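You operate a simulated robot arm through the tools that you are given. There is no shell and no other tool.

Carry out the task below with a simulated robot arm. There is one attempt and no reset: what you move stays moved.

JOB
Put things in order on the long beige table top. At the end: the black foam sleeve from the long beige table top stands where the salt jar stood; the salt jar from the long beige table top is in the green crate; the red block stands where the black foam sleeve stood; the yellow oil bottle stands on top of the silver loose carriage; whatever was shut is shut again. Leave all else as you found it, and nothing knocked over.

It is judged by the outcome, as a careful person would: the job done as asked, and still so three seconds after it is handed in. It fails if anything else is knocked over, pushed out of place, dropped, spilled or broken.

ROBOT AND FRAMES
A 7-joint arm with a two-finger parallel gripper, fixed in place. Base frame: the origin is at the foot of the arm, x ahead of it, y to its left, z up; the work surface is at about z = 0. Readings come in mm, rad, newtons and seconds.
With the tool pointing down near the work surface it reaches from about 220 to 580 mm from the base axis. Its first joint turns from -1.152 to 1.152 rad. Payload 2.5 kg.
The tool frame sits at the grasp point between the pads (the TCP): z along the fingers, y along the line on which they close. The tips reach 23 mm beyond it. Largest opening 94 mm; finger width 38, thickness 10; the body of the gripper, 54 by 96 mm, starts 39 mm behind the TCP.
Orientation is told as [roll, pitch, yaw] about the base's x, y, z axes, in that order, counted from this pose: with the fingers straight down and closing along the base's y, the tool's x points along the base's -x, its y along +y and its z along -z.

CONTROLS
- The arm moves only by the tool step_arm. Its argument "motion" is a list that holds one entry, the list of rows, each a list of 7 numbers: the finger opening in mm, from 0 to 94, then the shift along the tool's x, y, z in mm, then the turn, a rotation vector about the tool's x, y, z in rad. In form: [[[jaw, dx, dy, dz, wx, wy, wz], ...]]. A call has 1 to 20 rows; each row shifts and turns the commanded pose from where the row before left it, along the tool's axes as they then stand. Rows are played at 5 a second. More than 50 mm and 0.15 rad between two rows, or a gripper value outside its range, and nothing of the call is played. A pose out of reach is approached as far as the arm can. The call stops where the force on the tool passes 40 N (or 10 N more than at its start, if that is more) or the arm is blocked; 0.2 s more then pass. Each finger travels about 108 mm/s and halts on what it meets, pressing with about 39 N; the grip force reading is that of the motor and also rises with nothing between the fingers. The clock runs only during rows and for 0.2 s after the last one: add rows that do not move to give the fingers time. The reply holds the time, the measured pose of the TCP, the force on the tool along the base axes, the opening and the grip force, in the units named above and with some noise, with the torque about the TCP (base axes, N m) and any sound that the robot's microphone picked up, and new pictures: "views" is both (left out), scene, wrist or none.
- Cameras (640 x 400 px; columns grow to the right, rows downward): "scene" is fixed at [119.8, -417.1, 528]; the picture's right is [0.80, -0.60, 0.00], its down [-0.44, -0.58, -0.69] and it looks along [0.41, 0.55, -0.73] (base axes); focal length 214 px, centre (320, 200). "wrist" rides on the gripper at [86, 16, -74] in the tool frame; the picture's right is [-0.18, 0.98, 0.00], its down [-0.58, -0.11, -0.81] and it looks along [-0.79, -0.15, 0.59] (tool axes); focal length 243 px, centre (320, 200). There is no depth. A picture from a camera that has moved, and an enlarged one, comes with that camera's place and axes in the base frame and with its lens.
- inspect(camera, box): a new picture of the part [left, top, right, bottom] of that camera's present view, enlarged. The clock stands still meanwhile.
- hand_in(): hands the job in; it is judged then, once.

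Places have to be worked out from the pictures, the camera data and where the tool is seen. Open the gripper and draw the arm clear of the work before you hand the job in, unless the task says otherwise.

The tools are called after "Call:" as name(argument=value, ...) on one line, values as JSON. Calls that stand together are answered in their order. step_arm: Moves the arm, as the interface text tells. Its arguments: {"type":"object","properties":{"motion":{"type":"array"},"views":{"type":"string","enum":["both","scene","wrist","none"]}},"required":["motion"]} The other tools are called the same way: inspect (camera, box) takes an enlarged picture of a part of a camera's view; hand_in () hands the job in.

At the start:

```text
time_s: 0.0
position: [371.3, 145.1, 368.1]
tcp_rot: [-0.001, 0.0, 0.0]
force: [-0.2, 0.1, -0.4]
wrist_torque: [-0.02, 0.0, -0.02]
opening: 93.9
gripper_force: 0.0
```

scene: 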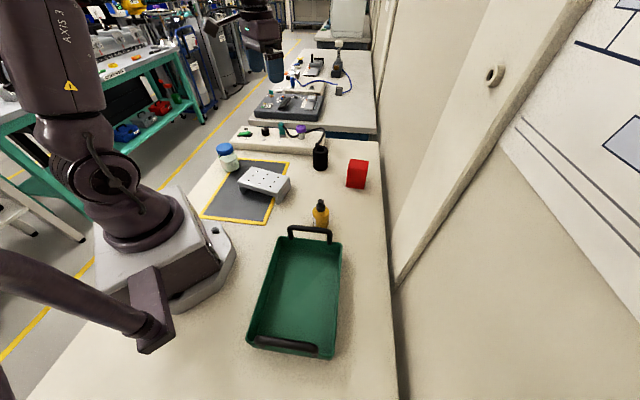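
wrist: 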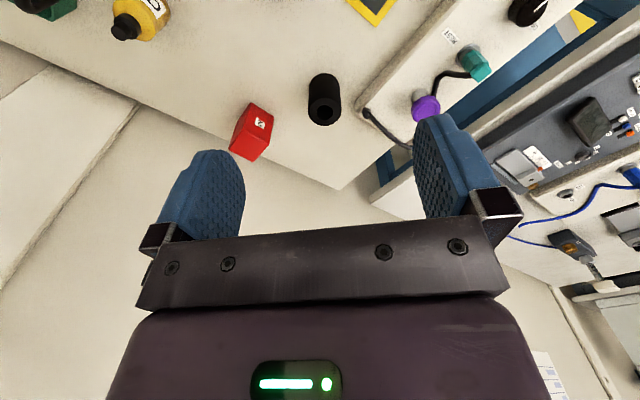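

I start by looking closely at the scene to locate the objects: the blue-capped jar, silver carriage, black sleeve, red block, yellow bottle and green crate.

Call:
inspect(camera="scene", box=[190, 110, 390, 235])

Call:
inspect(camera="scene", box=[200, 200, 400, 380])

Call:
inspect(camera="wrist", box=[0, 0, 640, 200])

```text
3.20 times, centred on (290, 172) of scene
camera zoom: at [119.8, -417.1, 528.0], right [0.8, -0.6, 0.0], down [-0.44, -0.58, -0.69], along [0.41, 0.55, -0.73], focal length 686 px, centre (416, 288)
```

zoom: 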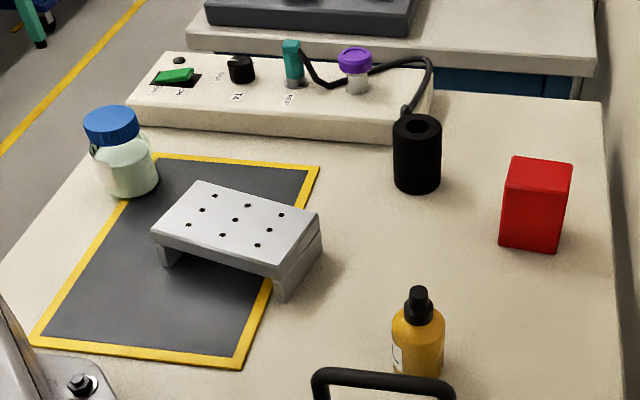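

```text
2.22 times, centred on (300, 290) of scene
camera zoom: at [119.8, -417.1, 528.0], right [0.8, -0.6, 0.0], down [-0.44, -0.58, -0.69], along [0.41, 0.55, -0.73], focal length 477 px, centre (364, 0)
```

zoom: 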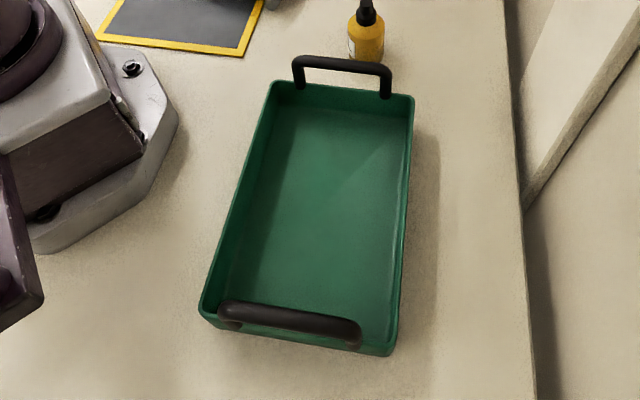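

```text
1.00 times, centred on (320, 100) of wrist (not enlarged: the box is as wide or as high as the picture)
camera zoom: at [286.3, 160.4, 441.7], right [0.18, 0.98, 0.0], down [0.58, -0.11, 0.81], along [0.79, -0.15, -0.59], focal length 243 px, centre (320, 300)
```

zoom: 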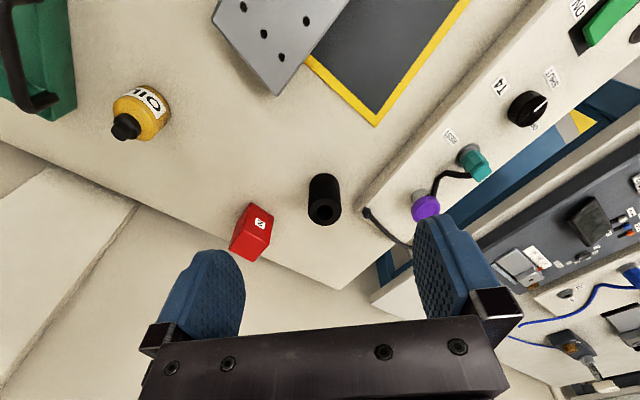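

The jar appears to be near (241, 333), the sleeve near (528, 127), the block near (576, -29), the bottle near (357, -101), and the crate centre near (200, -240). I'll move above the jar at a safe height and turn the wrist, so I can look at it more closely.

Call:
step_arm(motion=[[[94, 21.7, 31.3, 18, 0, 0, 0], [94, 21.7, 31.3, 18, 0, 0, 0], [94, 21.7, 31.3, 18, 0, 0, 0], [94, 21.7, 31.3, 18, 0, 0, 0], [94, 21.7, 31.3, 18, 0, 0, 0], [94, 21.7, 31.3, 18, 0, 0, 0], [94, 0, 0, 0, 0, 0, -0.13], [94, 0, 0, 0, 0, 0, -0.13], [94, 0, 0, 0, 0, 0, -0.13], [94, 0, 0, 0, 0, 0, -0.13], [94, 0, 0, 0, 0, 0, -0.13], [94, 0, 0, 0, 0, 0, -0.13], [94, 0, 0, 0, 0, 0, -0.13], [94, 0, 0, 0, 0, 0, 0]]])

```text
time_s: 3.0
position: [242.1, 331.3, 260.2]
tcp_rot: [0.0, 0.0, 0.912]
force: [0.0, -0.2, 0.0]
wrist_torque: [-0.01, 0.0, 0.0]
opening: 93.8
gripper_force: 0.1
camera wrist: at [176.8, 273.2, 333.4], right [-0.66, 0.75, 0.0], down [0.44, 0.39, 0.81], along [0.6, 0.54, -0.59], focal length 243 px, centre (320, 200)
```

scene: 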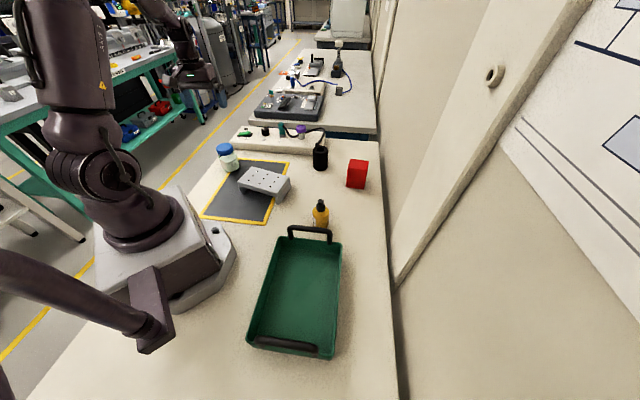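
wrist: 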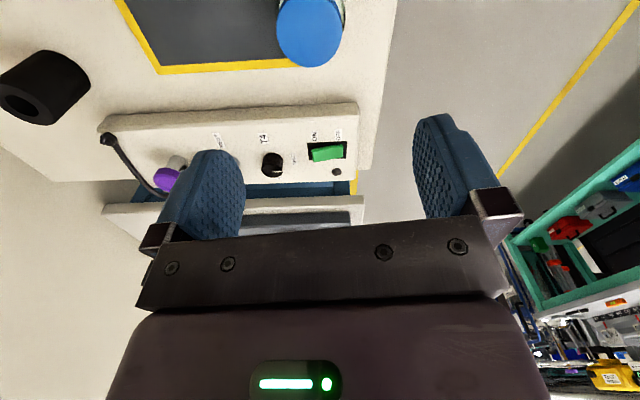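

The blue cap sits at the top edge of the wrist view. I'll back off 70 mm along the tool's x so the whole jar is in view.

Call:
step_arm(motion=[[[94, 35, 0, 0, 0, 0, 0], [94, 35, 0, 0, 0, 0, 0], [94, 0, 0, 0, 0, 0, 0]]], views="wrist")

Call:
inspect(camera="wrist", box=[220, 0, 420, 125])

Call:
inspect(camera="scene", box=[205, 130, 265, 190])

```text
time_s: 3.8
position: [198.8, 276.2, 260.1]
tcp_rot: [0.001, -0.001, 0.909]
force: [0.2, -1.2, 0.3]
wrist_torque: [0.02, -0.01, -0.01]
opening: 94.0
gripper_force: 0.0
camera wrist: at [133.9, 218.3, 334.2], right [-0.66, 0.75, 0.0], down [0.44, 0.39, 0.81], along [0.6, 0.53, -0.59], focal length 243 px, centre (320, 200)
```

wrist: 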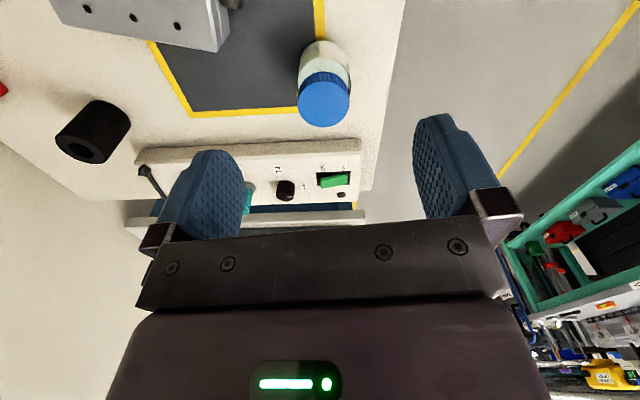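

```text
3.20 times, centred on (320, 62) of wrist
camera zoom: at [133.9, 218.3, 334.2], right [-0.66, 0.75, 0.0], down [0.44, 0.39, 0.81], along [0.6, 0.53, -0.59], focal length 776 px, centre (320, 640)
```

zoom: 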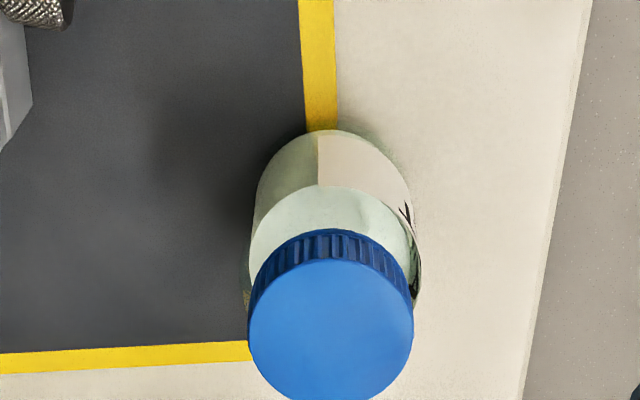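

```text
6.67 times, centred on (235, 160) of scene
camera zoom: at [119.8, -417.1, 528.0], right [0.8, -0.6, 0.0], down [-0.44, -0.58, -0.69], along [0.41, 0.55, -0.73], focal length 1430 px, centre (887, 467)
```

zoom: 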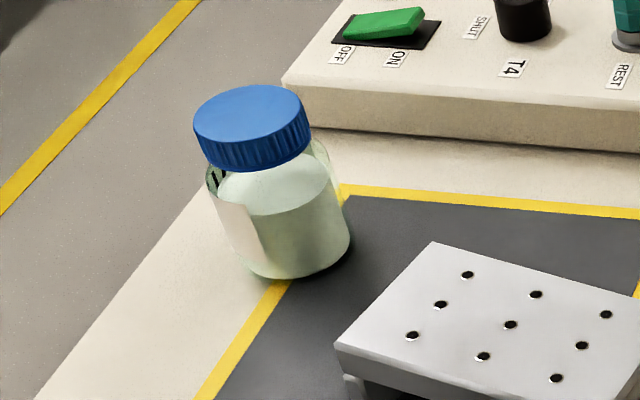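

The jar's height is about 98 mm, its body about 63 mm across, and its axis sits near (245, 322). I'll move above it to z≈150 and check the alignment.

Call:
step_arm(motion=[[[94, -21.5, -2.8, 36, 0, 0, 0], [94, -21.5, -2.8, 36, 0, 0, 0], [94, -21.5, -2.8, 36, 0, 0, 0], [94, 0, 0, 0, 0, 0, 0]]])

Call:
inspect(camera="scene", box=[165, 80, 265, 180])

Call:
inspect(camera="wrist", box=[160, 0, 480, 200])

```text
time_s: 4.8
position: [242.7, 323.2, 151.3]
tcp_rot: [0.001, -0.002, 0.909]
force: [0.1, -0.2, 0.1]
wrist_torque: [0.02, 0.03, 0.02]
opening: 93.9
gripper_force: 0.0
camera wrist: at [178.8, 263.6, 225.9], right [-0.66, 0.75, 0.0], down [0.44, 0.39, 0.81], along [0.6, 0.53, -0.59], focal length 243 px, centre (320, 200)
```

scene: 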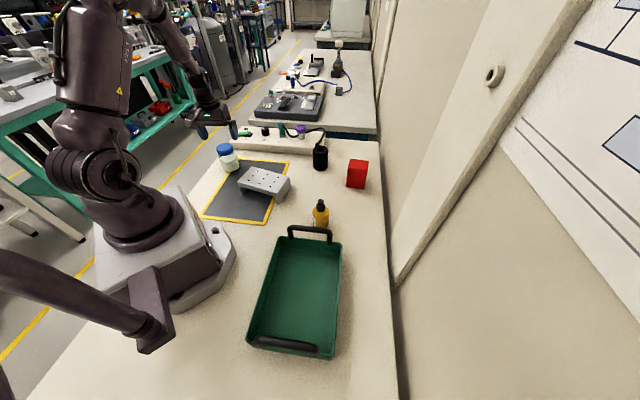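
wrist: 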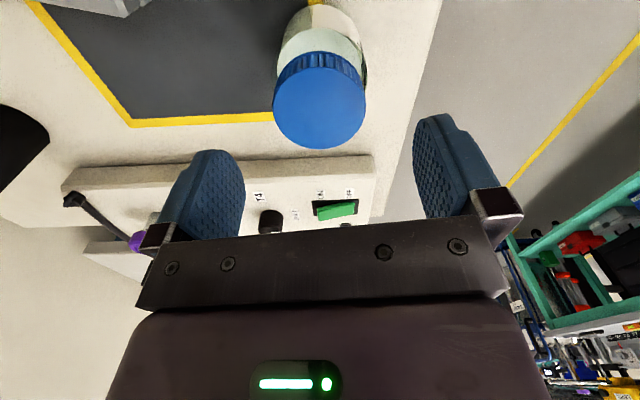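

```text
4.00 times, centred on (215, 130) of scene
camera zoom: at [119.8, -417.1, 528.0], right [0.8, -0.6, 0.0], down [-0.44, -0.58, -0.69], along [0.41, 0.55, -0.73], focal length 858 px, centre (740, 480)
```

zoom: 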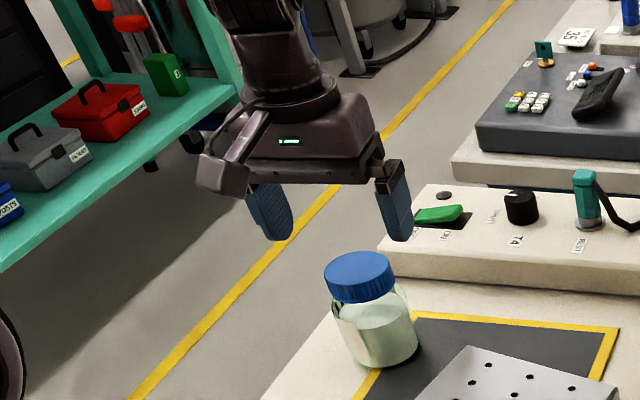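

```text
2.00 times, centred on (320, 100) of wrist
camera zoom: at [178.8, 263.6, 225.9], right [-0.66, 0.75, 0.0], down [0.44, 0.39, 0.81], along [0.6, 0.53, -0.59], focal length 485 px, centre (320, 400)
```

zoom: 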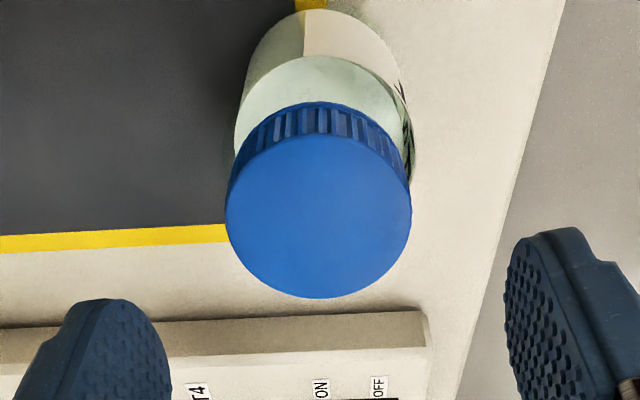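

The cap is centred between the fingers and its top is at z≈97. I'll go down to TCP z≈63 without closing, and check the result.

Call:
step_arm(motion=[[[94, 0, 0, 30, 0, 0, 0], [94, 0, 0, 30, 0, 0, 0], [94, 0, 0, 28, 0, 0, 0], [94, 0, 0, 0, 0, 0, 0]]])

Call:
inspect(camera="scene", box=[185, 110, 265, 190])

Call:
inspect(camera="wrist", box=[160, 0, 480, 200])

```text
time_s: 5.8
position: [243.9, 322.0, 63.9]
tcp_rot: [-0.001, -0.001, 0.909]
force: [0.1, -0.1, 0.4]
wrist_torque: [-0.03, 0.01, 0.0]
opening: 94.2
gripper_force: 0.1
camera wrist: at [178.5, 262.9, 137.3], right [-0.66, 0.75, 0.0], down [0.44, 0.39, 0.81], along [0.6, 0.53, -0.59], focal length 243 px, centre (320, 200)
```

scene: 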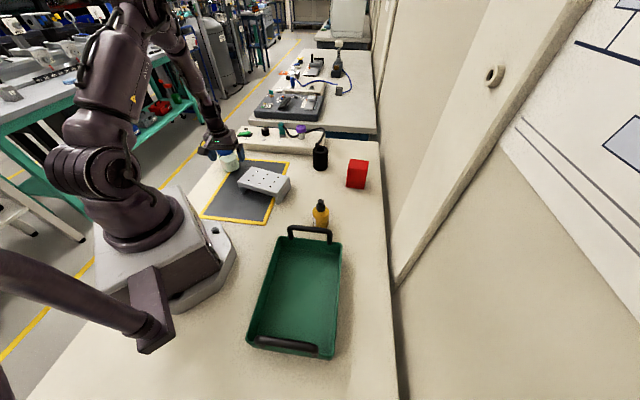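
wrist: 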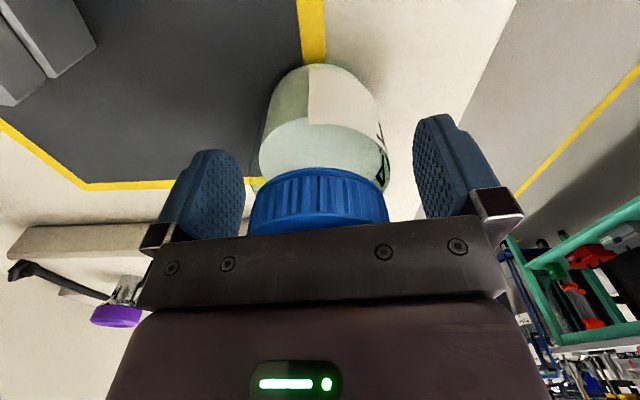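

```text
5.00 times, centred on (225, 150) of scene
camera zoom: at [119.8, -417.1, 528.0], right [0.8, -0.6, 0.0], down [-0.44, -0.58, -0.69], along [0.41, 0.55, -0.73], focal length 1072 px, centre (795, 450)
```

zoom: 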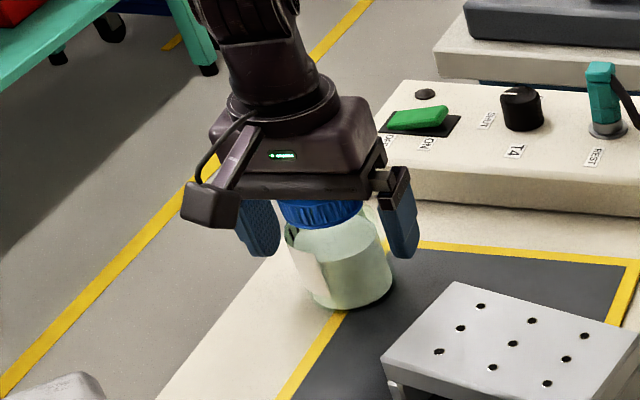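

```text
2.00 times, centred on (320, 100) of wrist
camera zoom: at [178.5, 262.9, 137.3], right [-0.66, 0.75, 0.0], down [0.44, 0.39, 0.81], along [0.6, 0.53, -0.59], focal length 485 px, centre (320, 400)
```

zoom: 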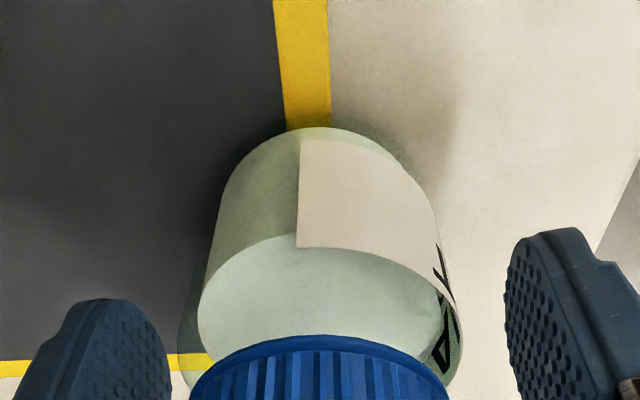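

The fingers straddle the jar body with the palm clear of the cap. I'll close gently and hold.

Call:
step_arm(motion=[[[70, 0, 0, 0, 0, 0, 0], [45, 0, 0, 0, 0, 0, 0], [45, 0, 0, 0, 0, 0, 0], [45, 0, 0, 0, 0, 0, 0]]], views="wrist")

Call:
inspect(camera="wrist", box=[160, 0, 480, 200])

```text
time_s: 6.8
position: [243.9, 321.3, 62.7]
tcp_rot: [0.0, 0.0, 0.909]
force: [-0.4, 0.4, -0.7]
wrist_torque: [-0.02, 0.0, -0.01]
opening: 65.1
gripper_force: 38.9
camera wrist: at [178.4, 262.8, 137.5], right [-0.66, 0.75, 0.0], down [0.44, 0.39, 0.81], along [0.6, 0.53, -0.59], focal length 243 px, centre (320, 200)
```

wrist: 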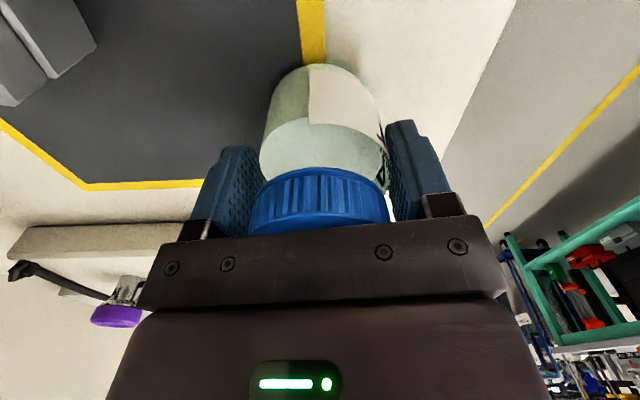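

```text
2.00 times, centred on (320, 100) of wrist
camera zoom: at [178.4, 262.8, 137.5], right [-0.66, 0.75, 0.0], down [0.44, 0.39, 0.81], along [0.6, 0.53, -0.59], focal length 485 px, centre (320, 400)
```

zoom: 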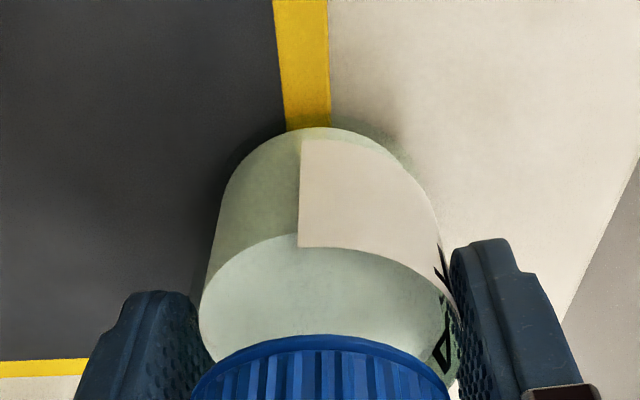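

I have a firm grip at 65 mm opening (38.9 N), and the jar didn't move while the fingers closed. I'll lift straight up 200 mm and check the hold.

Call:
step_arm(motion=[[[45, 0, 0, -10, 0, 0, 0], [45, 0, 0, -20, 0, 0, 0], [45, 0, 0, -40, 0, 0, 0], [45, 0, 0, -45, 0, 0, 0], [45, 0, 0, -45, 0, 0, 0], [45, 0, 0, -40, 0, 0, 0], [45, 0, 0, 0, 0, 0, 0]]])

Call:
inspect(camera="scene", box=[185, 80, 305, 180])

```text
time_s: 8.4
position: [245.0, 326.4, 261.1]
tcp_rot: [-0.001, 0.0, 0.911]
force: [0.6, -0.2, -2.8]
wrist_torque: [0.04, -0.02, -0.01]
opening: 65.2
gripper_force: 38.3
camera wrist: at [179.7, 266.8, 335.9], right [-0.66, 0.75, 0.0], down [0.44, 0.39, 0.81], along [0.6, 0.53, -0.59], focal length 243 px, centre (320, 200)
```

scene: 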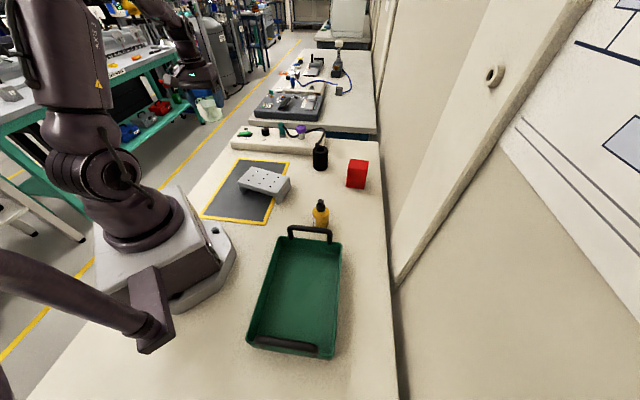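
wrist: 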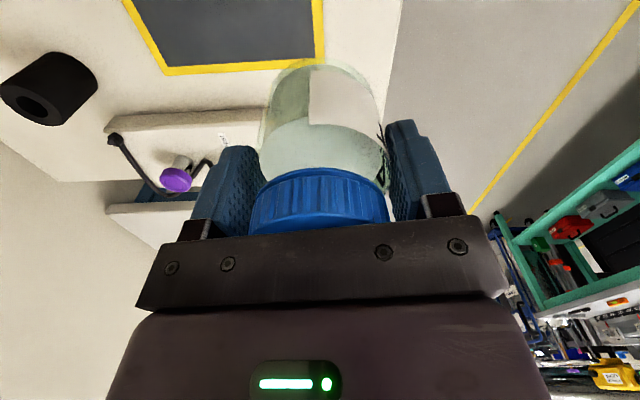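

```text
4.00 times, centred on (245, 130) of scene
camera zoom: at [119.8, -417.1, 528.0], right [0.8, -0.6, 0.0], down [-0.44, -0.58, -0.69], along [0.41, 0.55, -0.73], focal length 858 px, centre (620, 480)
```

zoom: 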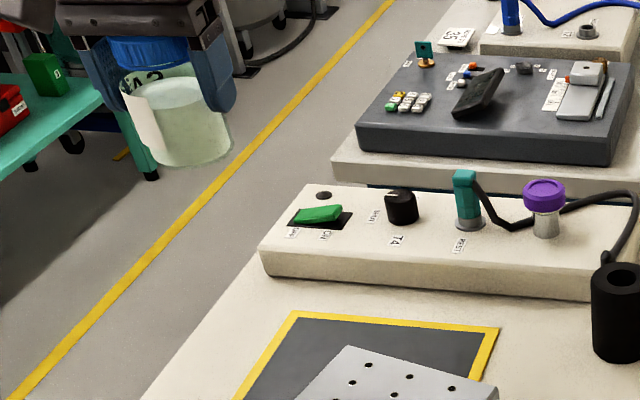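

The jar is held securely. I'll retract a bit and swing around the base to above the crate, with the jar bottom at about 200 mm.

Call:
step_arm(motion=[[[45, 31.5, 0, 0, 0, 0, 0], [45, 31.5, 0, 0, 0, 0, 0], [45, 3.2, -46.5, 0, 0, 0, 0.1366], [45, 3.2, -46.5, 0, 0, 0, 0.1366], [45, 3.2, -46.5, 0, 0, 0, 0.1366], [45, 3.2, -46.5, 0, 0, 0, 0.1366], [45, 3.2, -46.5, 0, 0, 0, 0.1366], [45, 3.2, -46.5, 0, 0, 0, 0.1366], [45, 3.2, -46.5, 0, 0, 0, 0.1366], [45, 3.2, -46.5, 0, 0, 0, 0.1366], [45, 3.2, -46.5, 0, 0, 0, 0.1366], [45, 3.2, -46.5, 0, 0, 0, 0.1366], [45, 3.2, -46.5, 0, 0, 0, 0.1366], [45, 3.2, -46.5, 0, 0, 0, 0.1366], [45, 3.2, -46.5, 0, 0, 0, 0.1366], [45, 0, 0, 0, 0, 0, 0]]])

```text
time_s: 11.8
position: [216.3, -257.1, 265.8]
tcp_rot: [-0.001, 0.0, -0.867]
force: [0.2, -0.2, -2.9]
wrist_torque: [-0.03, 0.02, -0.03]
opening: 65.3
gripper_force: 38.9
camera wrist: at [174.4, -181.2, 339.5], right [0.87, 0.49, 0.0], down [0.29, -0.51, 0.81], along [0.4, -0.7, -0.59], focal length 243 px, centre (320, 200)
```

scene: 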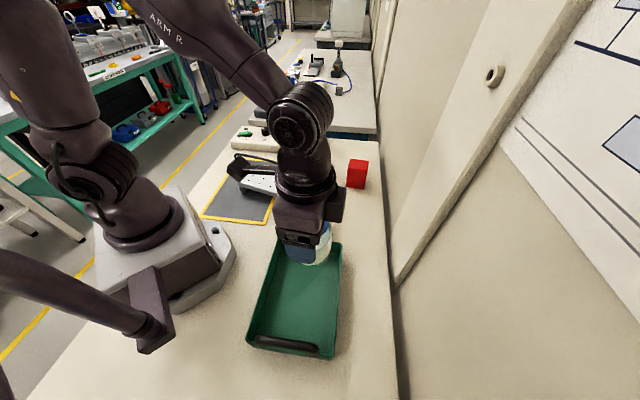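
wrist: 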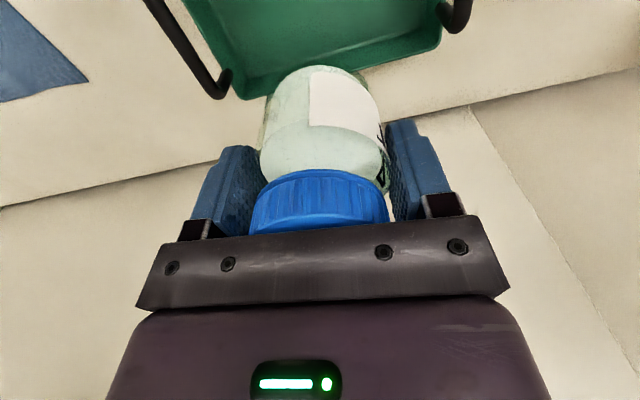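

The crate's measured centre is near (199, -240), and I'm about 25 mm past it. I'll shift back 22 mm and lower to about 12 mm above where the jar should touch the crate floor.

Call:
step_arm(motion=[[[45, 22, 0, 0, 0, 0, 0], [45, 0, 0, 40, 0, 0, 0], [45, 0, 0, 40, 0, 0, 0], [45, 0, 0, 40, 0, 0, 0], [45, 0, 0, 35, 0, 0, 0], [45, 0, 0, 20, 0, 0, 0], [45, 0, 0, 12, 0, 0, 0], [45, 0, 0, 0, 0, 0, 0]]])

Call:
inspect(camera="scene", box=[220, 200, 380, 370])

```text
time_s: 13.6
position: [205.3, -239.3, 76.8]
tcp_rot: [0.001, 0.0, -0.871]
force: [-1.1, -0.6, -2.7]
wrist_torque: [0.01, -0.01, -0.02]
opening: 65.3
gripper_force: 38.9
camera wrist: at [161.0, -164.5, 150.9], right [0.87, 0.5, 0.0], down [0.29, -0.51, 0.81], along [0.4, -0.7, -0.59], focal length 243 px, centre (320, 200)
```

scene: 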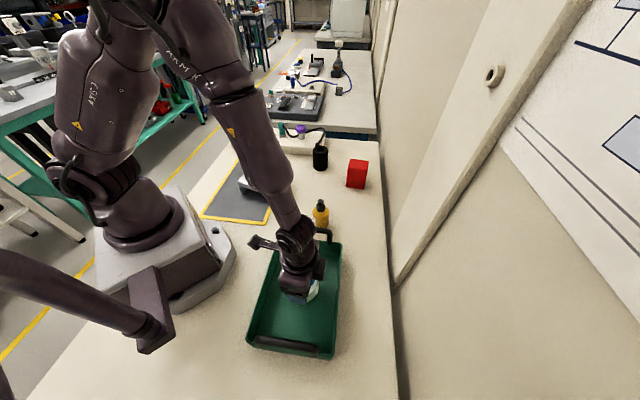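
wrist: 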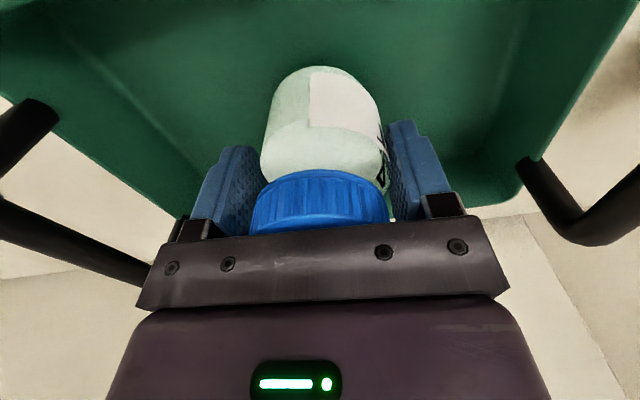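

```text
2.35 times, centred on (300, 285) of scene
camera zoom: at [119.8, -417.1, 528.0], right [0.8, -0.6, 0.0], down [-0.44, -0.58, -0.69], along [0.41, 0.55, -0.73], focal length 505 px, centre (367, 0)
```

zoom: 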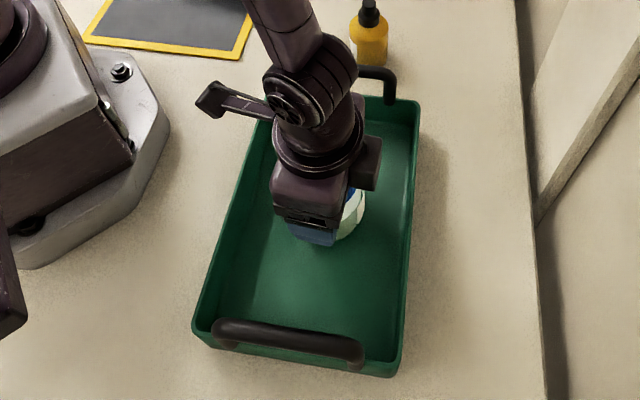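

The jar is well inside the crate and clear of the walls and handles. I'll lower in small steps to touch the floor.

Call:
step_arm(motion=[[[45, 0, 0, 3, 0, 0, 0], [45, 0, 0, 3, 0, 0, 0], [45, 0, 0, 0, 0, 0, 0]]], views="none")

```text
time_s: 14.4
position: [204.2, -240.4, 70.7]
tcp_rot: [-0.001, -0.001, -0.868]
force: [-0.2, 0.0, -3.4]
wrist_torque: [0.03, 0.0, 0.01]
opening: 65.2
gripper_force: 38.8
```

No contact yet, since the force still equals the jar's weight. I'll continue 2 mm at a time.

Call:
step_arm(motion=[[[45, 0, 0, 2, 0, 0, 0], [45, 0, 0, 0, 0, 0, 0]]], views="none")

```text
time_s: 15.0
position: [202.6, -240.2, 68.5]
tcp_rot: [0.0, -0.001, -0.867]
force: [0.0, 0.2, -3.5]
wrist_torque: [-0.03, 0.01, 0.0]
opening: 65.1
gripper_force: 39.2
```

Still no contact, so I'll take another 1.5 mm step.

Call:
step_arm(motion=[[[45, 0, 0, 1.5, 0, 0, 0], [45, 0, 0, 0, 0, 0, 0]]], views="none")

```text
time_s: 15.6
position: [204.0, -240.0, 68.3]
tcp_rot: [-0.001, -0.001, -0.869]
force: [-0.1, 0.2, -2.9]
wrist_torque: [0.04, 0.01, 0.01]
opening: 65.1
gripper_force: 39.1
```

Call:
step_arm(motion=[[[45, 0, 0, 1.5, 0, 0, 0], [45, 0, 0, 0, 0, 0, 0]]], views="none")

```text
time_s: 16.2
position: [204.3, -240.7, 65.6]
tcp_rot: [0.001, 0.0, -0.868]
force: [1.0, 0.4, -3.1]
wrist_torque: [0.0, 0.01, -0.01]
opening: 65.0
gripper_force: 39.7
```

Still floating at z≈66 with only the weight on the tool. I'll take another small step down.

Call:
step_arm(motion=[[[45, 0, 0, 1.5, 0, 0, 0], [45, 0, 0, 0, 0, 0, 0]]], views="wrist")

```text
time_s: 16.8
position: [204.2, -240.3, 65.1]
tcp_rot: [-0.002, 0.001, -0.867]
force: [-2.1, 3.4, 13.4]
wrist_torque: [-0.02, 0.25, -0.02]
opening: 65.2
gripper_force: 39.2
camera wrist: at [161.1, -163.7, 138.4], right [0.87, 0.5, 0.0], down [0.29, -0.51, 0.81], along [0.4, -0.7, -0.59], focal length 243 px, centre (320, 200)
```

wrist: 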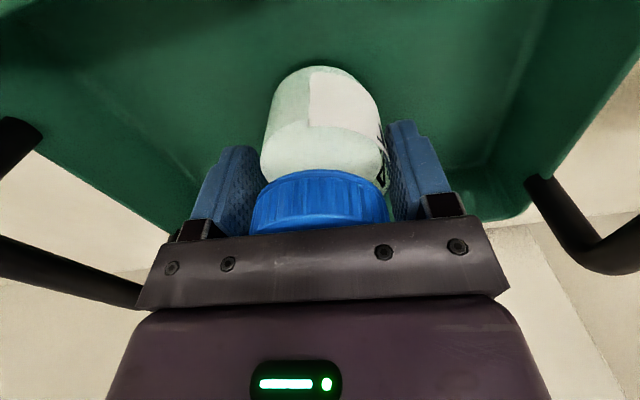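

Contact felt (+13 N up), so the jar is on the crate floor. I'll relieve the pressure slightly, open the fingers and rise straight up.

Call:
step_arm(motion=[[[45, 0, 0, -0.7, 0, 0, 0], [75, 0, 0, 0, 0, 0, 0], [94, 0, 0, 0, 0, 0, 0], [94, 0, 0, 0, 0, 0, 0], [94, 0, 0, -15, 0, 0, 0], [94, 0, 0, -35, 0, 0, 0], [94, 0, 0, -45, 0, 0, 0], [94, 0, 0, -45, 0, 0, 0], [94, 0, 0, -45, 0, 0, 0], [94, 0, 0, 0, 0, 0, 0]]])

```text
time_s: 19.0
position: [203.3, -236.3, 249.7]
tcp_rot: [0.001, -0.001, -0.866]
force: [-0.2, 0.1, -0.1]
wrist_torque: [0.02, 0.01, 0.02]
opening: 94.2
gripper_force: 0.0
camera wrist: at [161.3, -160.8, 323.3], right [0.87, 0.5, 0.0], down [0.29, -0.51, 0.81], along [0.4, -0.7, -0.59], focal length 243 px, centre (320, 200)
```

scene: 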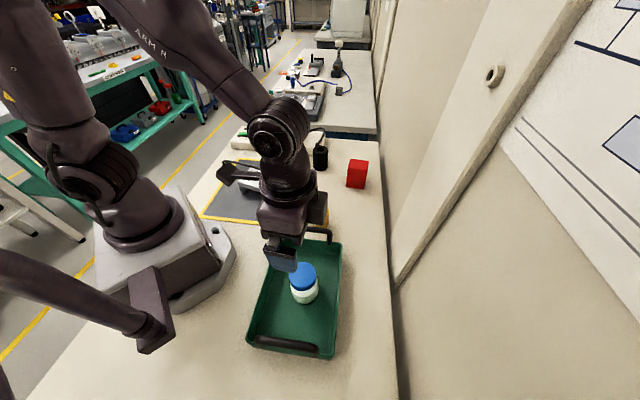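
wrist: 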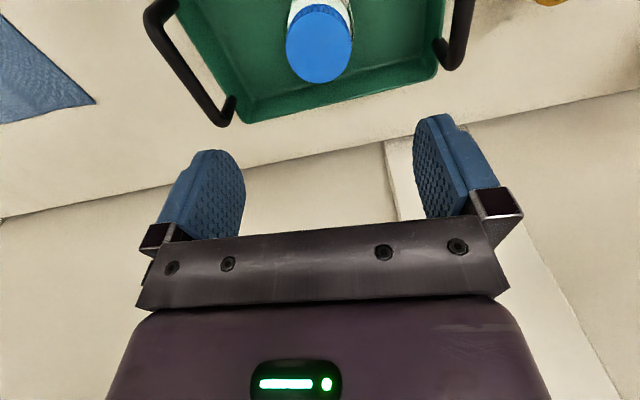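

The jar stands upright in the crate. Next is the black sleeve near (528, 127), so I'll swing back and extend to look at it from above.

Call:
step_arm(motion=[[[94, 3, 43.8, 0, 0, 0, -0.1375], [94, 3, 43.8, 0, 0, 0, -0.1375], [94, 3, 43.8, 0, 0, 0, -0.1375], [94, 3, 43.8, 0, 0, 0, -0.1375], [94, 3, 43.8, 0, 0, 0, -0.1375], [94, 3, 43.8, 0, 0, 0, -0.1375], [94, 3, 43.8, 0, 0, 0, -0.1375], [94, 3, 43.8, 0, 0, 0, -0.1375], [94, -35, 0, 0, 0, 0, 0], [94, -35, 0, 0, 0, 0, 0], [94, -35, 0, 0, 0, 0, 0], [94, -35, 0, 0, 0, 0, 0], [94, 0, 0, 0, 0, 0, 0]]])

Call:
inspect(camera="wrist", box=[160, 0, 480, 200])

```text
time_s: 21.8
position: [444.1, 112.7, 248.1]
tcp_rot: [-0.001, -0.001, 0.234]
force: [0.3, -1.1, -0.7]
wrist_torque: [-0.01, -0.01, 0.01]
opening: 94.1
gripper_force: 0.1
camera wrist: at [357.2, 106.7, 322.6], right [-0.05, 1.0, 0.0], down [0.59, 0.03, 0.81], along [0.81, 0.04, -0.59], focal length 243 px, centre (320, 200)
```

scene: 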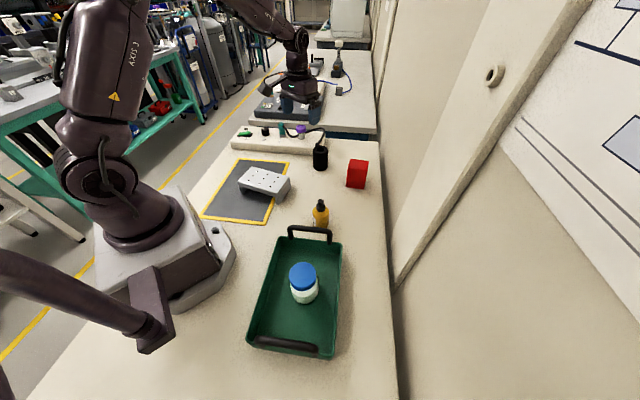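
wrist: 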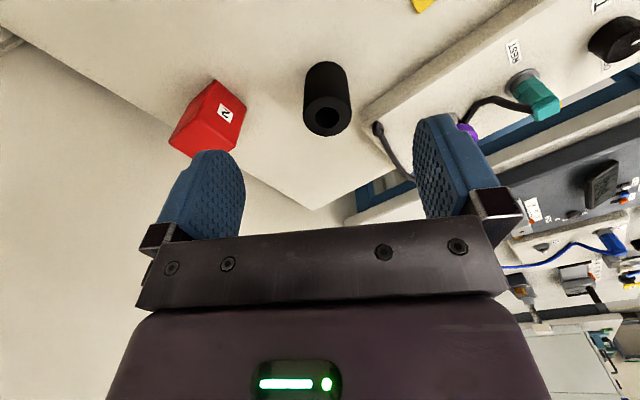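

```text
2.00 times, centred on (320, 100) of wrist
camera zoom: at [357.2, 106.7, 322.6], right [-0.05, 1.0, 0.0], down [0.59, 0.03, 0.81], along [0.81, 0.04, -0.59], focal length 485 px, centre (320, 400)
```

zoom: 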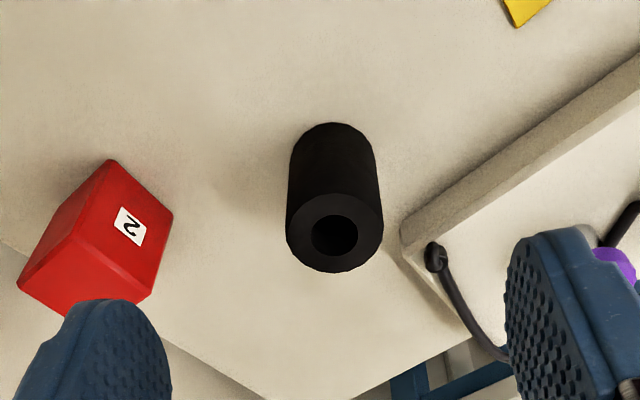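

The sleeve's axis works out near (527, 124), about 56 mm across and 78 mm tall. I'll move above it at z≈150 and recheck.

Call:
step_arm(motion=[[[94, -28.3, -2.2, 33, 0, 0, 0], [94, -28.3, -2.2, 33, 0, 0, 0], [94, -28.3, -2.2, 33, 0, 0, 0], [94, 0, 0, 0, 0, 0, 0]]], views="wrist")

Call:
inspect(camera="wrist", box=[160, 0, 480, 200])

Call:
inspect(camera="scene", box=[270, 100, 390, 200])

```text
time_s: 22.8
position: [526.7, 124.1, 148.8]
tcp_rot: [0.001, 0.0, 0.233]
force: [0.1, -0.2, -0.2]
wrist_torque: [0.0, -0.01, -0.01]
opening: 94.2
gripper_force: 0.1
camera wrist: at [438.8, 119.5, 223.1], right [-0.05, 1.0, 0.0], down [0.59, 0.03, 0.81], along [0.81, 0.04, -0.59], focal length 243 px, centre (320, 200)
```

wrist: 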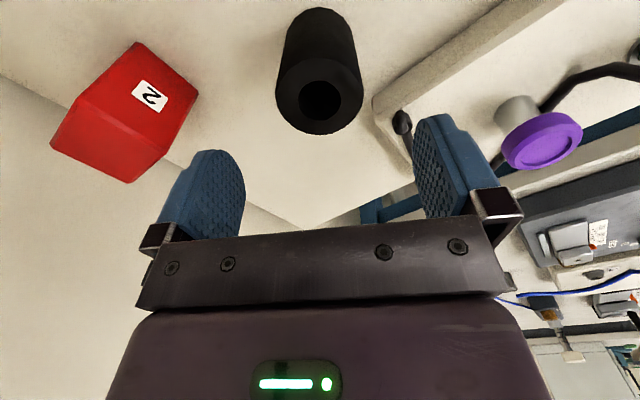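

```text
2.00 times, centred on (320, 100) of wrist
camera zoom: at [438.8, 119.5, 223.1], right [-0.05, 1.0, 0.0], down [0.59, 0.03, 0.81], along [0.81, 0.04, -0.59], focal length 485 px, centre (320, 400)
```

zoom: 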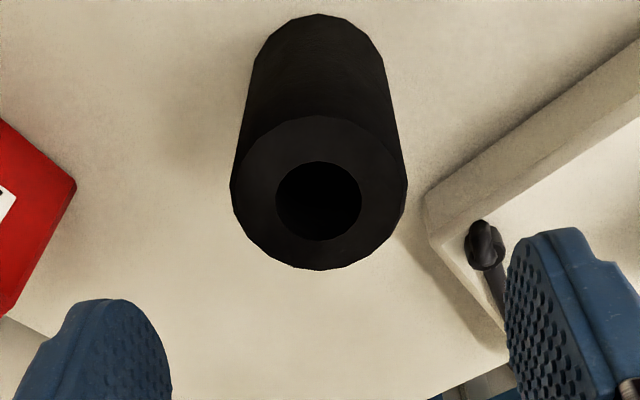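

```text
4.00 times, centred on (330, 150) of scene
camera zoom: at [119.8, -417.1, 528.0], right [0.8, -0.6, 0.0], down [-0.44, -0.58, -0.69], along [0.41, 0.55, -0.73], focal length 858 px, centre (280, 400)
```

zoom: 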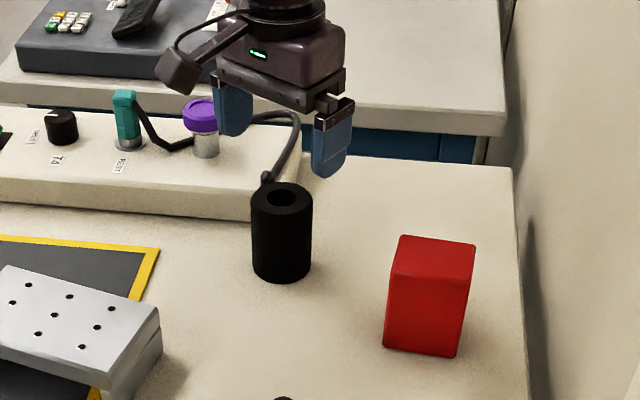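

The sleeve is centred in the jaws, and the panel corner at about (570, 179) stays clear. I'll narrow the jaws to 80 and descend to z≈51.

Call:
step_arm(motion=[[[80, 0, 0, 33, 0, 0, 0], [80, 0, 0, 33, 0, 0, 0], [80, 0, 0, 32, 0, 0, 0], [80, 0, 0, 0, 0, 0, 0]]])

Call:
inspect(camera="scene", box=[270, 100, 390, 200])

Call:
inspect(camera="wrist", box=[160, 0, 480, 200])

```text
time_s: 23.8
position: [527.7, 122.3, 52.0]
tcp_rot: [-0.001, 0.001, 0.233]
force: [-0.2, -0.7, 0.6]
wrist_torque: [0.02, 0.0, 0.02]
opening: 79.9
gripper_force: 0.0
camera wrist: at [440.1, 118.0, 125.9], right [-0.05, 1.0, 0.0], down [0.59, 0.03, 0.81], along [0.81, 0.04, -0.59], focal length 243 px, centre (320, 200)
```

scene: 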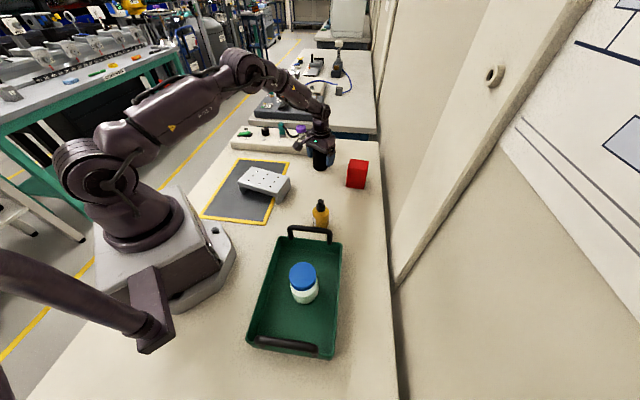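
wrist: 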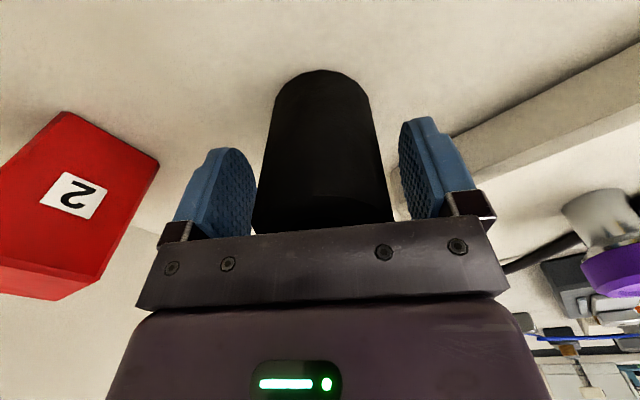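

```text
4.00 times, centred on (330, 150) of scene
camera zoom: at [119.8, -417.1, 528.0], right [0.8, -0.6, 0.0], down [-0.44, -0.58, -0.69], along [0.41, 0.55, -0.73], focal length 858 px, centre (280, 400)
```

zoom: 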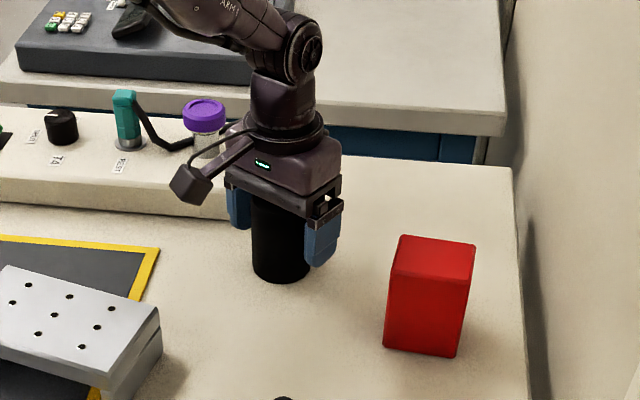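

```text
2.00 times, centred on (320, 100) of wrist
camera zoom: at [440.1, 118.0, 125.9], right [-0.05, 1.0, 0.0], down [0.59, 0.03, 0.81], along [0.81, 0.04, -0.59], focal length 485 px, centre (320, 400)
```

zoom: 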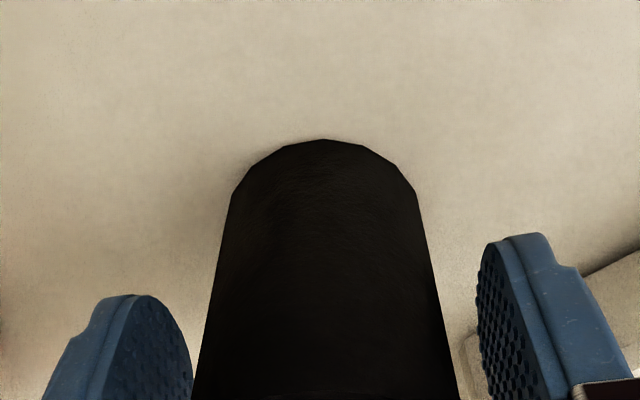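

The fingers straddle the sleeve evenly. I'll close moderately to 52 mm first and check the grip on the foam.

Call:
step_arm(motion=[[[65, 0, 0, 0, 0, 0, 0], [52, 0, 0, 0, 0, 0, 0], [52, 0, 0, 0, 0, 0, 0], [52, 0, 0, 0, 0, 0, 0]]], views="wrist")

```text
time_s: 24.8
position: [527.3, 122.3, 52.7]
tcp_rot: [0.002, -0.001, 0.232]
force: [-0.1, 0.8, -1.3]
wrist_torque: [0.02, -0.02, -0.05]
opening: 54.2
gripper_force: 38.9
camera wrist: at [440.1, 117.9, 126.3], right [-0.05, 1.0, 0.0], down [0.59, 0.03, 0.81], along [0.81, 0.04, -0.59], focal length 243 px, centre (320, 200)
```

wrist: 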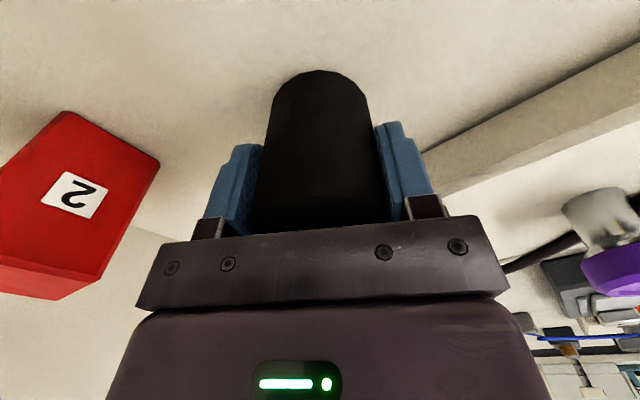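

The sleeve is gripped at 54 mm. I'll lift straight up 200 mm, retract, and swing around towards the jar's old spot.

Call:
step_arm(motion=[[[52, 0, 0, -10, 0, 0, 0], [52, 0, 0, -25, 0, 0, 0], [52, 0, 0, -40, 0, 0, 0], [52, 0, 0, -45, 0, 0, 0], [52, 0, 0, -45, 0, 0, 0], [52, 0, 0, -35, 0, 0, 0], [52, 35, 0, 0, 0, 0, 0], [52, 35, 0, 0, 0, 0, 0], [52, 35, 0, 0, 0, 0, 0], [52, 35, 0, 0, 0, 0, 0], [52, 2.55, 45.2, 0, 0, 0, -0.1127], [52, 2.55, 45.2, 0, 0, 0, -0.1127], [52, 2.55, 45.2, 0, 0, 0, -0.1127], [52, 2.55, 45.2, 0, 0, 0, -0.1127], [52, 2.55, 45.2, 0, 0, 0, -0.1127], [52, 2.55, 45.2, 0, 0, 0, -0.1127], [52, 0, 0, 0, 0, 0, 0]]])

```text
time_s: 28.4
position: [247.2, 316.1, 253.5]
tcp_rot: [0.0, 0.0, 0.91]
force: [-0.1, 0.2, -0.5]
wrist_torque: [-0.06, 0.04, -0.01]
opening: 54.8
gripper_force: 39.2
camera wrist: at [182.2, 257.0, 326.8], right [-0.66, 0.75, 0.0], down [0.44, 0.39, 0.81], along [0.6, 0.54, -0.59], focal length 243 px, centre (320, 200)
```

scene: 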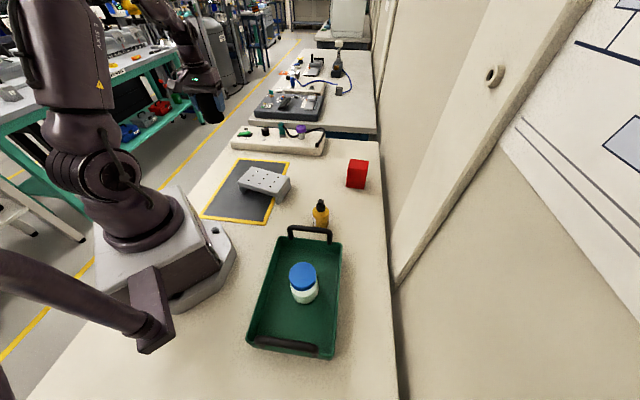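
wrist: 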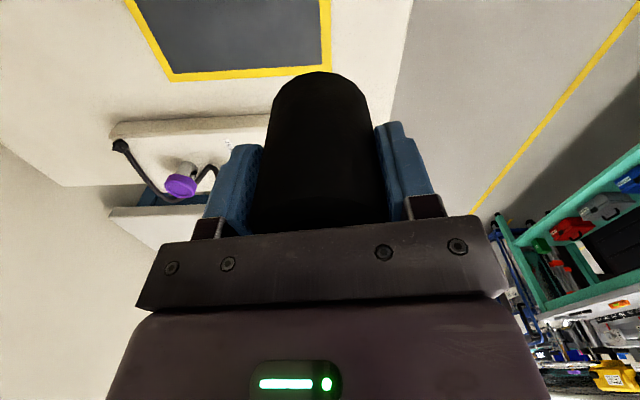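

The pose matches the plan. I'll apply the small correction onto the jar's old axis (≈245, 324) and lower to about 7 mm above contact.

Call:
step_arm(motion=[[[52, -4.7, 6.6, 0, 0, 0, 0], [52, 0, 0, 40, 0, 0, 0], [52, 0, 0, 40, 0, 0, 0], [52, 0, 0, 40, 0, 0, 0], [52, 0, 0, 35, 0, 0, 0], [52, 0, 0, 25, 0, 0, 0], [52, 0, 0, 13, 0, 0, 0], [52, 0, 0, 0, 0, 0, 0]]])

Call:
inspect(camera="scene", box=[185, 110, 265, 190])

Call:
inspect(camera="wrist", box=[160, 0, 480, 200])

```text
time_s: 30.2
position: [244.7, 322.7, 58.1]
tcp_rot: [0.001, -0.001, 0.91]
force: [0.0, -0.3, -0.4]
wrist_torque: [0.03, -0.02, -0.02]
opening: 54.7
gripper_force: 39.0
camera wrist: at [180.3, 264.2, 132.8], right [-0.66, 0.75, 0.0], down [0.44, 0.39, 0.81], along [0.6, 0.53, -0.59], focal length 243 px, centre (320, 200)
```

scene: 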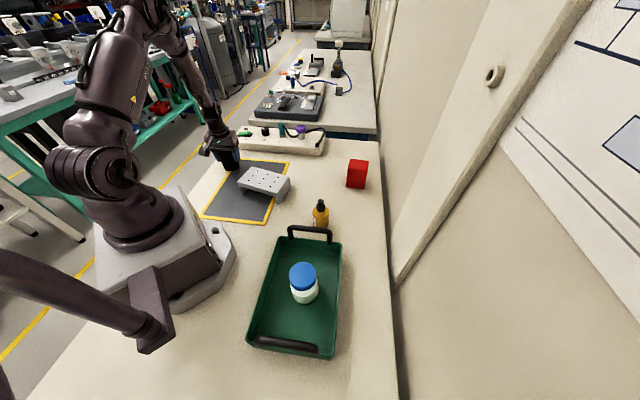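
wrist: 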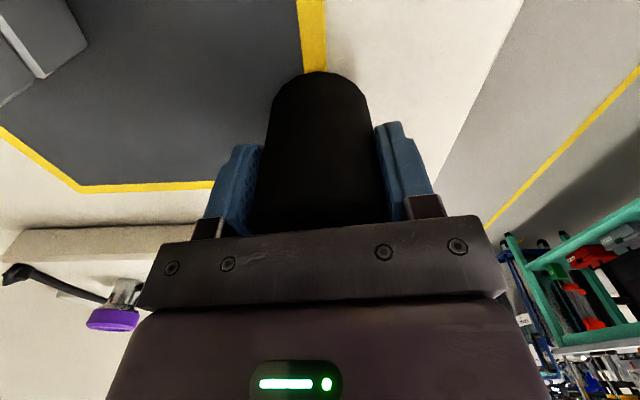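

```text
5.00 times, centred on (225, 150) of scene
camera zoom: at [119.8, -417.1, 528.0], right [0.8, -0.6, 0.0], down [-0.44, -0.58, -0.69], along [0.41, 0.55, -0.73], focal length 1072 px, centre (795, 450)
```

zoom: 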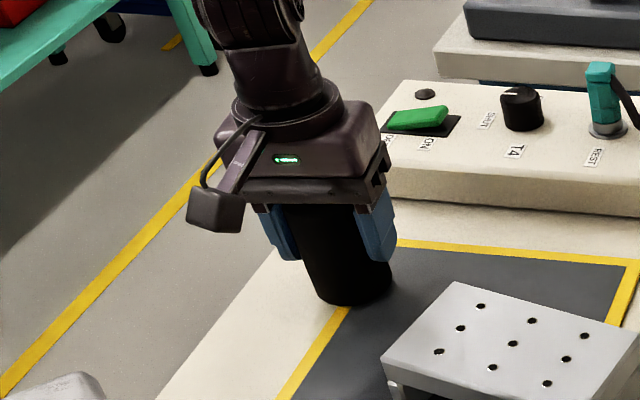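

```text
2.00 times, centred on (320, 100) of wrist
camera zoom: at [180.3, 264.2, 132.8], right [-0.66, 0.75, 0.0], down [0.44, 0.39, 0.81], along [0.6, 0.53, -0.59], focal length 485 px, centre (320, 400)
```

zoom: 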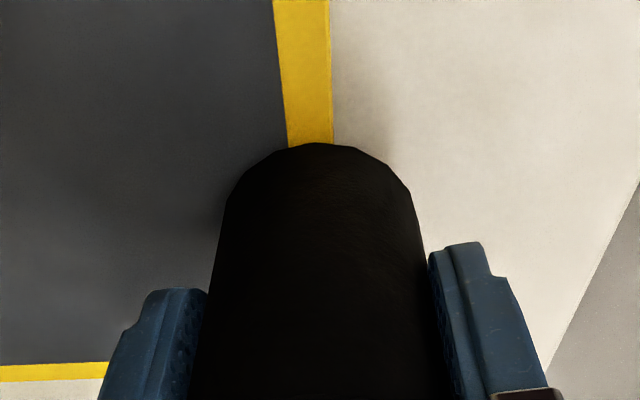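

The sleeve hovers right above the old jar footprint. I'll compare with the earlier close-up at the same zoom before setting it down.

Call:
inspect(camera="scene", box=[205, 130, 265, 190])

```text
6.67 times, centred on (235, 160) of scene
camera zoom: at [119.8, -417.1, 528.0], right [0.8, -0.6, 0.0], down [-0.44, -0.58, -0.69], along [0.41, 0.55, -0.73], focal length 1430 px, centre (887, 467)
```

zoom: 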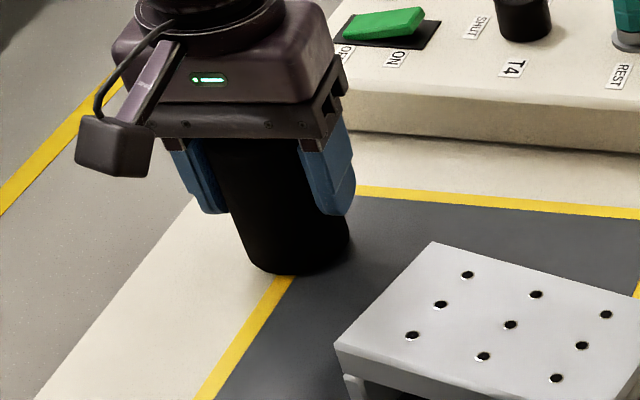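

The footprint agrees with the jar's to within about 3 mm. I'll lower the last few millimetres gently.

Call:
step_arm(motion=[[[52, 0, 1, 2, 0, 0, 0], [52, 0, 0, 2, 0, 0, 0], [52, 0, 0, 0, 0, 0, 0]]], views="none")

```text
time_s: 31.0
position: [243.8, 324.1, 55.0]
tcp_rot: [0.0, -0.003, 0.911]
force: [-1.0, -0.9, 8.6]
wrist_torque: [-0.12, 0.01, -0.03]
opening: 54.5
gripper_force: 38.8
```

Contact is felt at TCP z≈55.5, about 2–3 mm higher than expected, so the mat probably has some thickness. To be safe relative to the mat edge I'll lift slightly, shift 2.5 mm towards the mat, and set down again.

Call:
step_arm(motion=[[[52, 0, 0, -3, 0, 0, 0], [52, 0, -2.5, 0, 0, 0, 0], [52, 0, 0, 2.4, 0, 0, 0], [52, 0, 0, 0, 0, 0, 0]]], views="none")

```text
time_s: 32.0
position: [246.1, 322.3, 56.4]
tcp_rot: [-0.001, 0.0, 0.91]
force: [0.0, 1.5, 0.0]
wrist_torque: [0.03, 0.02, -0.02]
opening: 54.3
gripper_force: 39.2
```

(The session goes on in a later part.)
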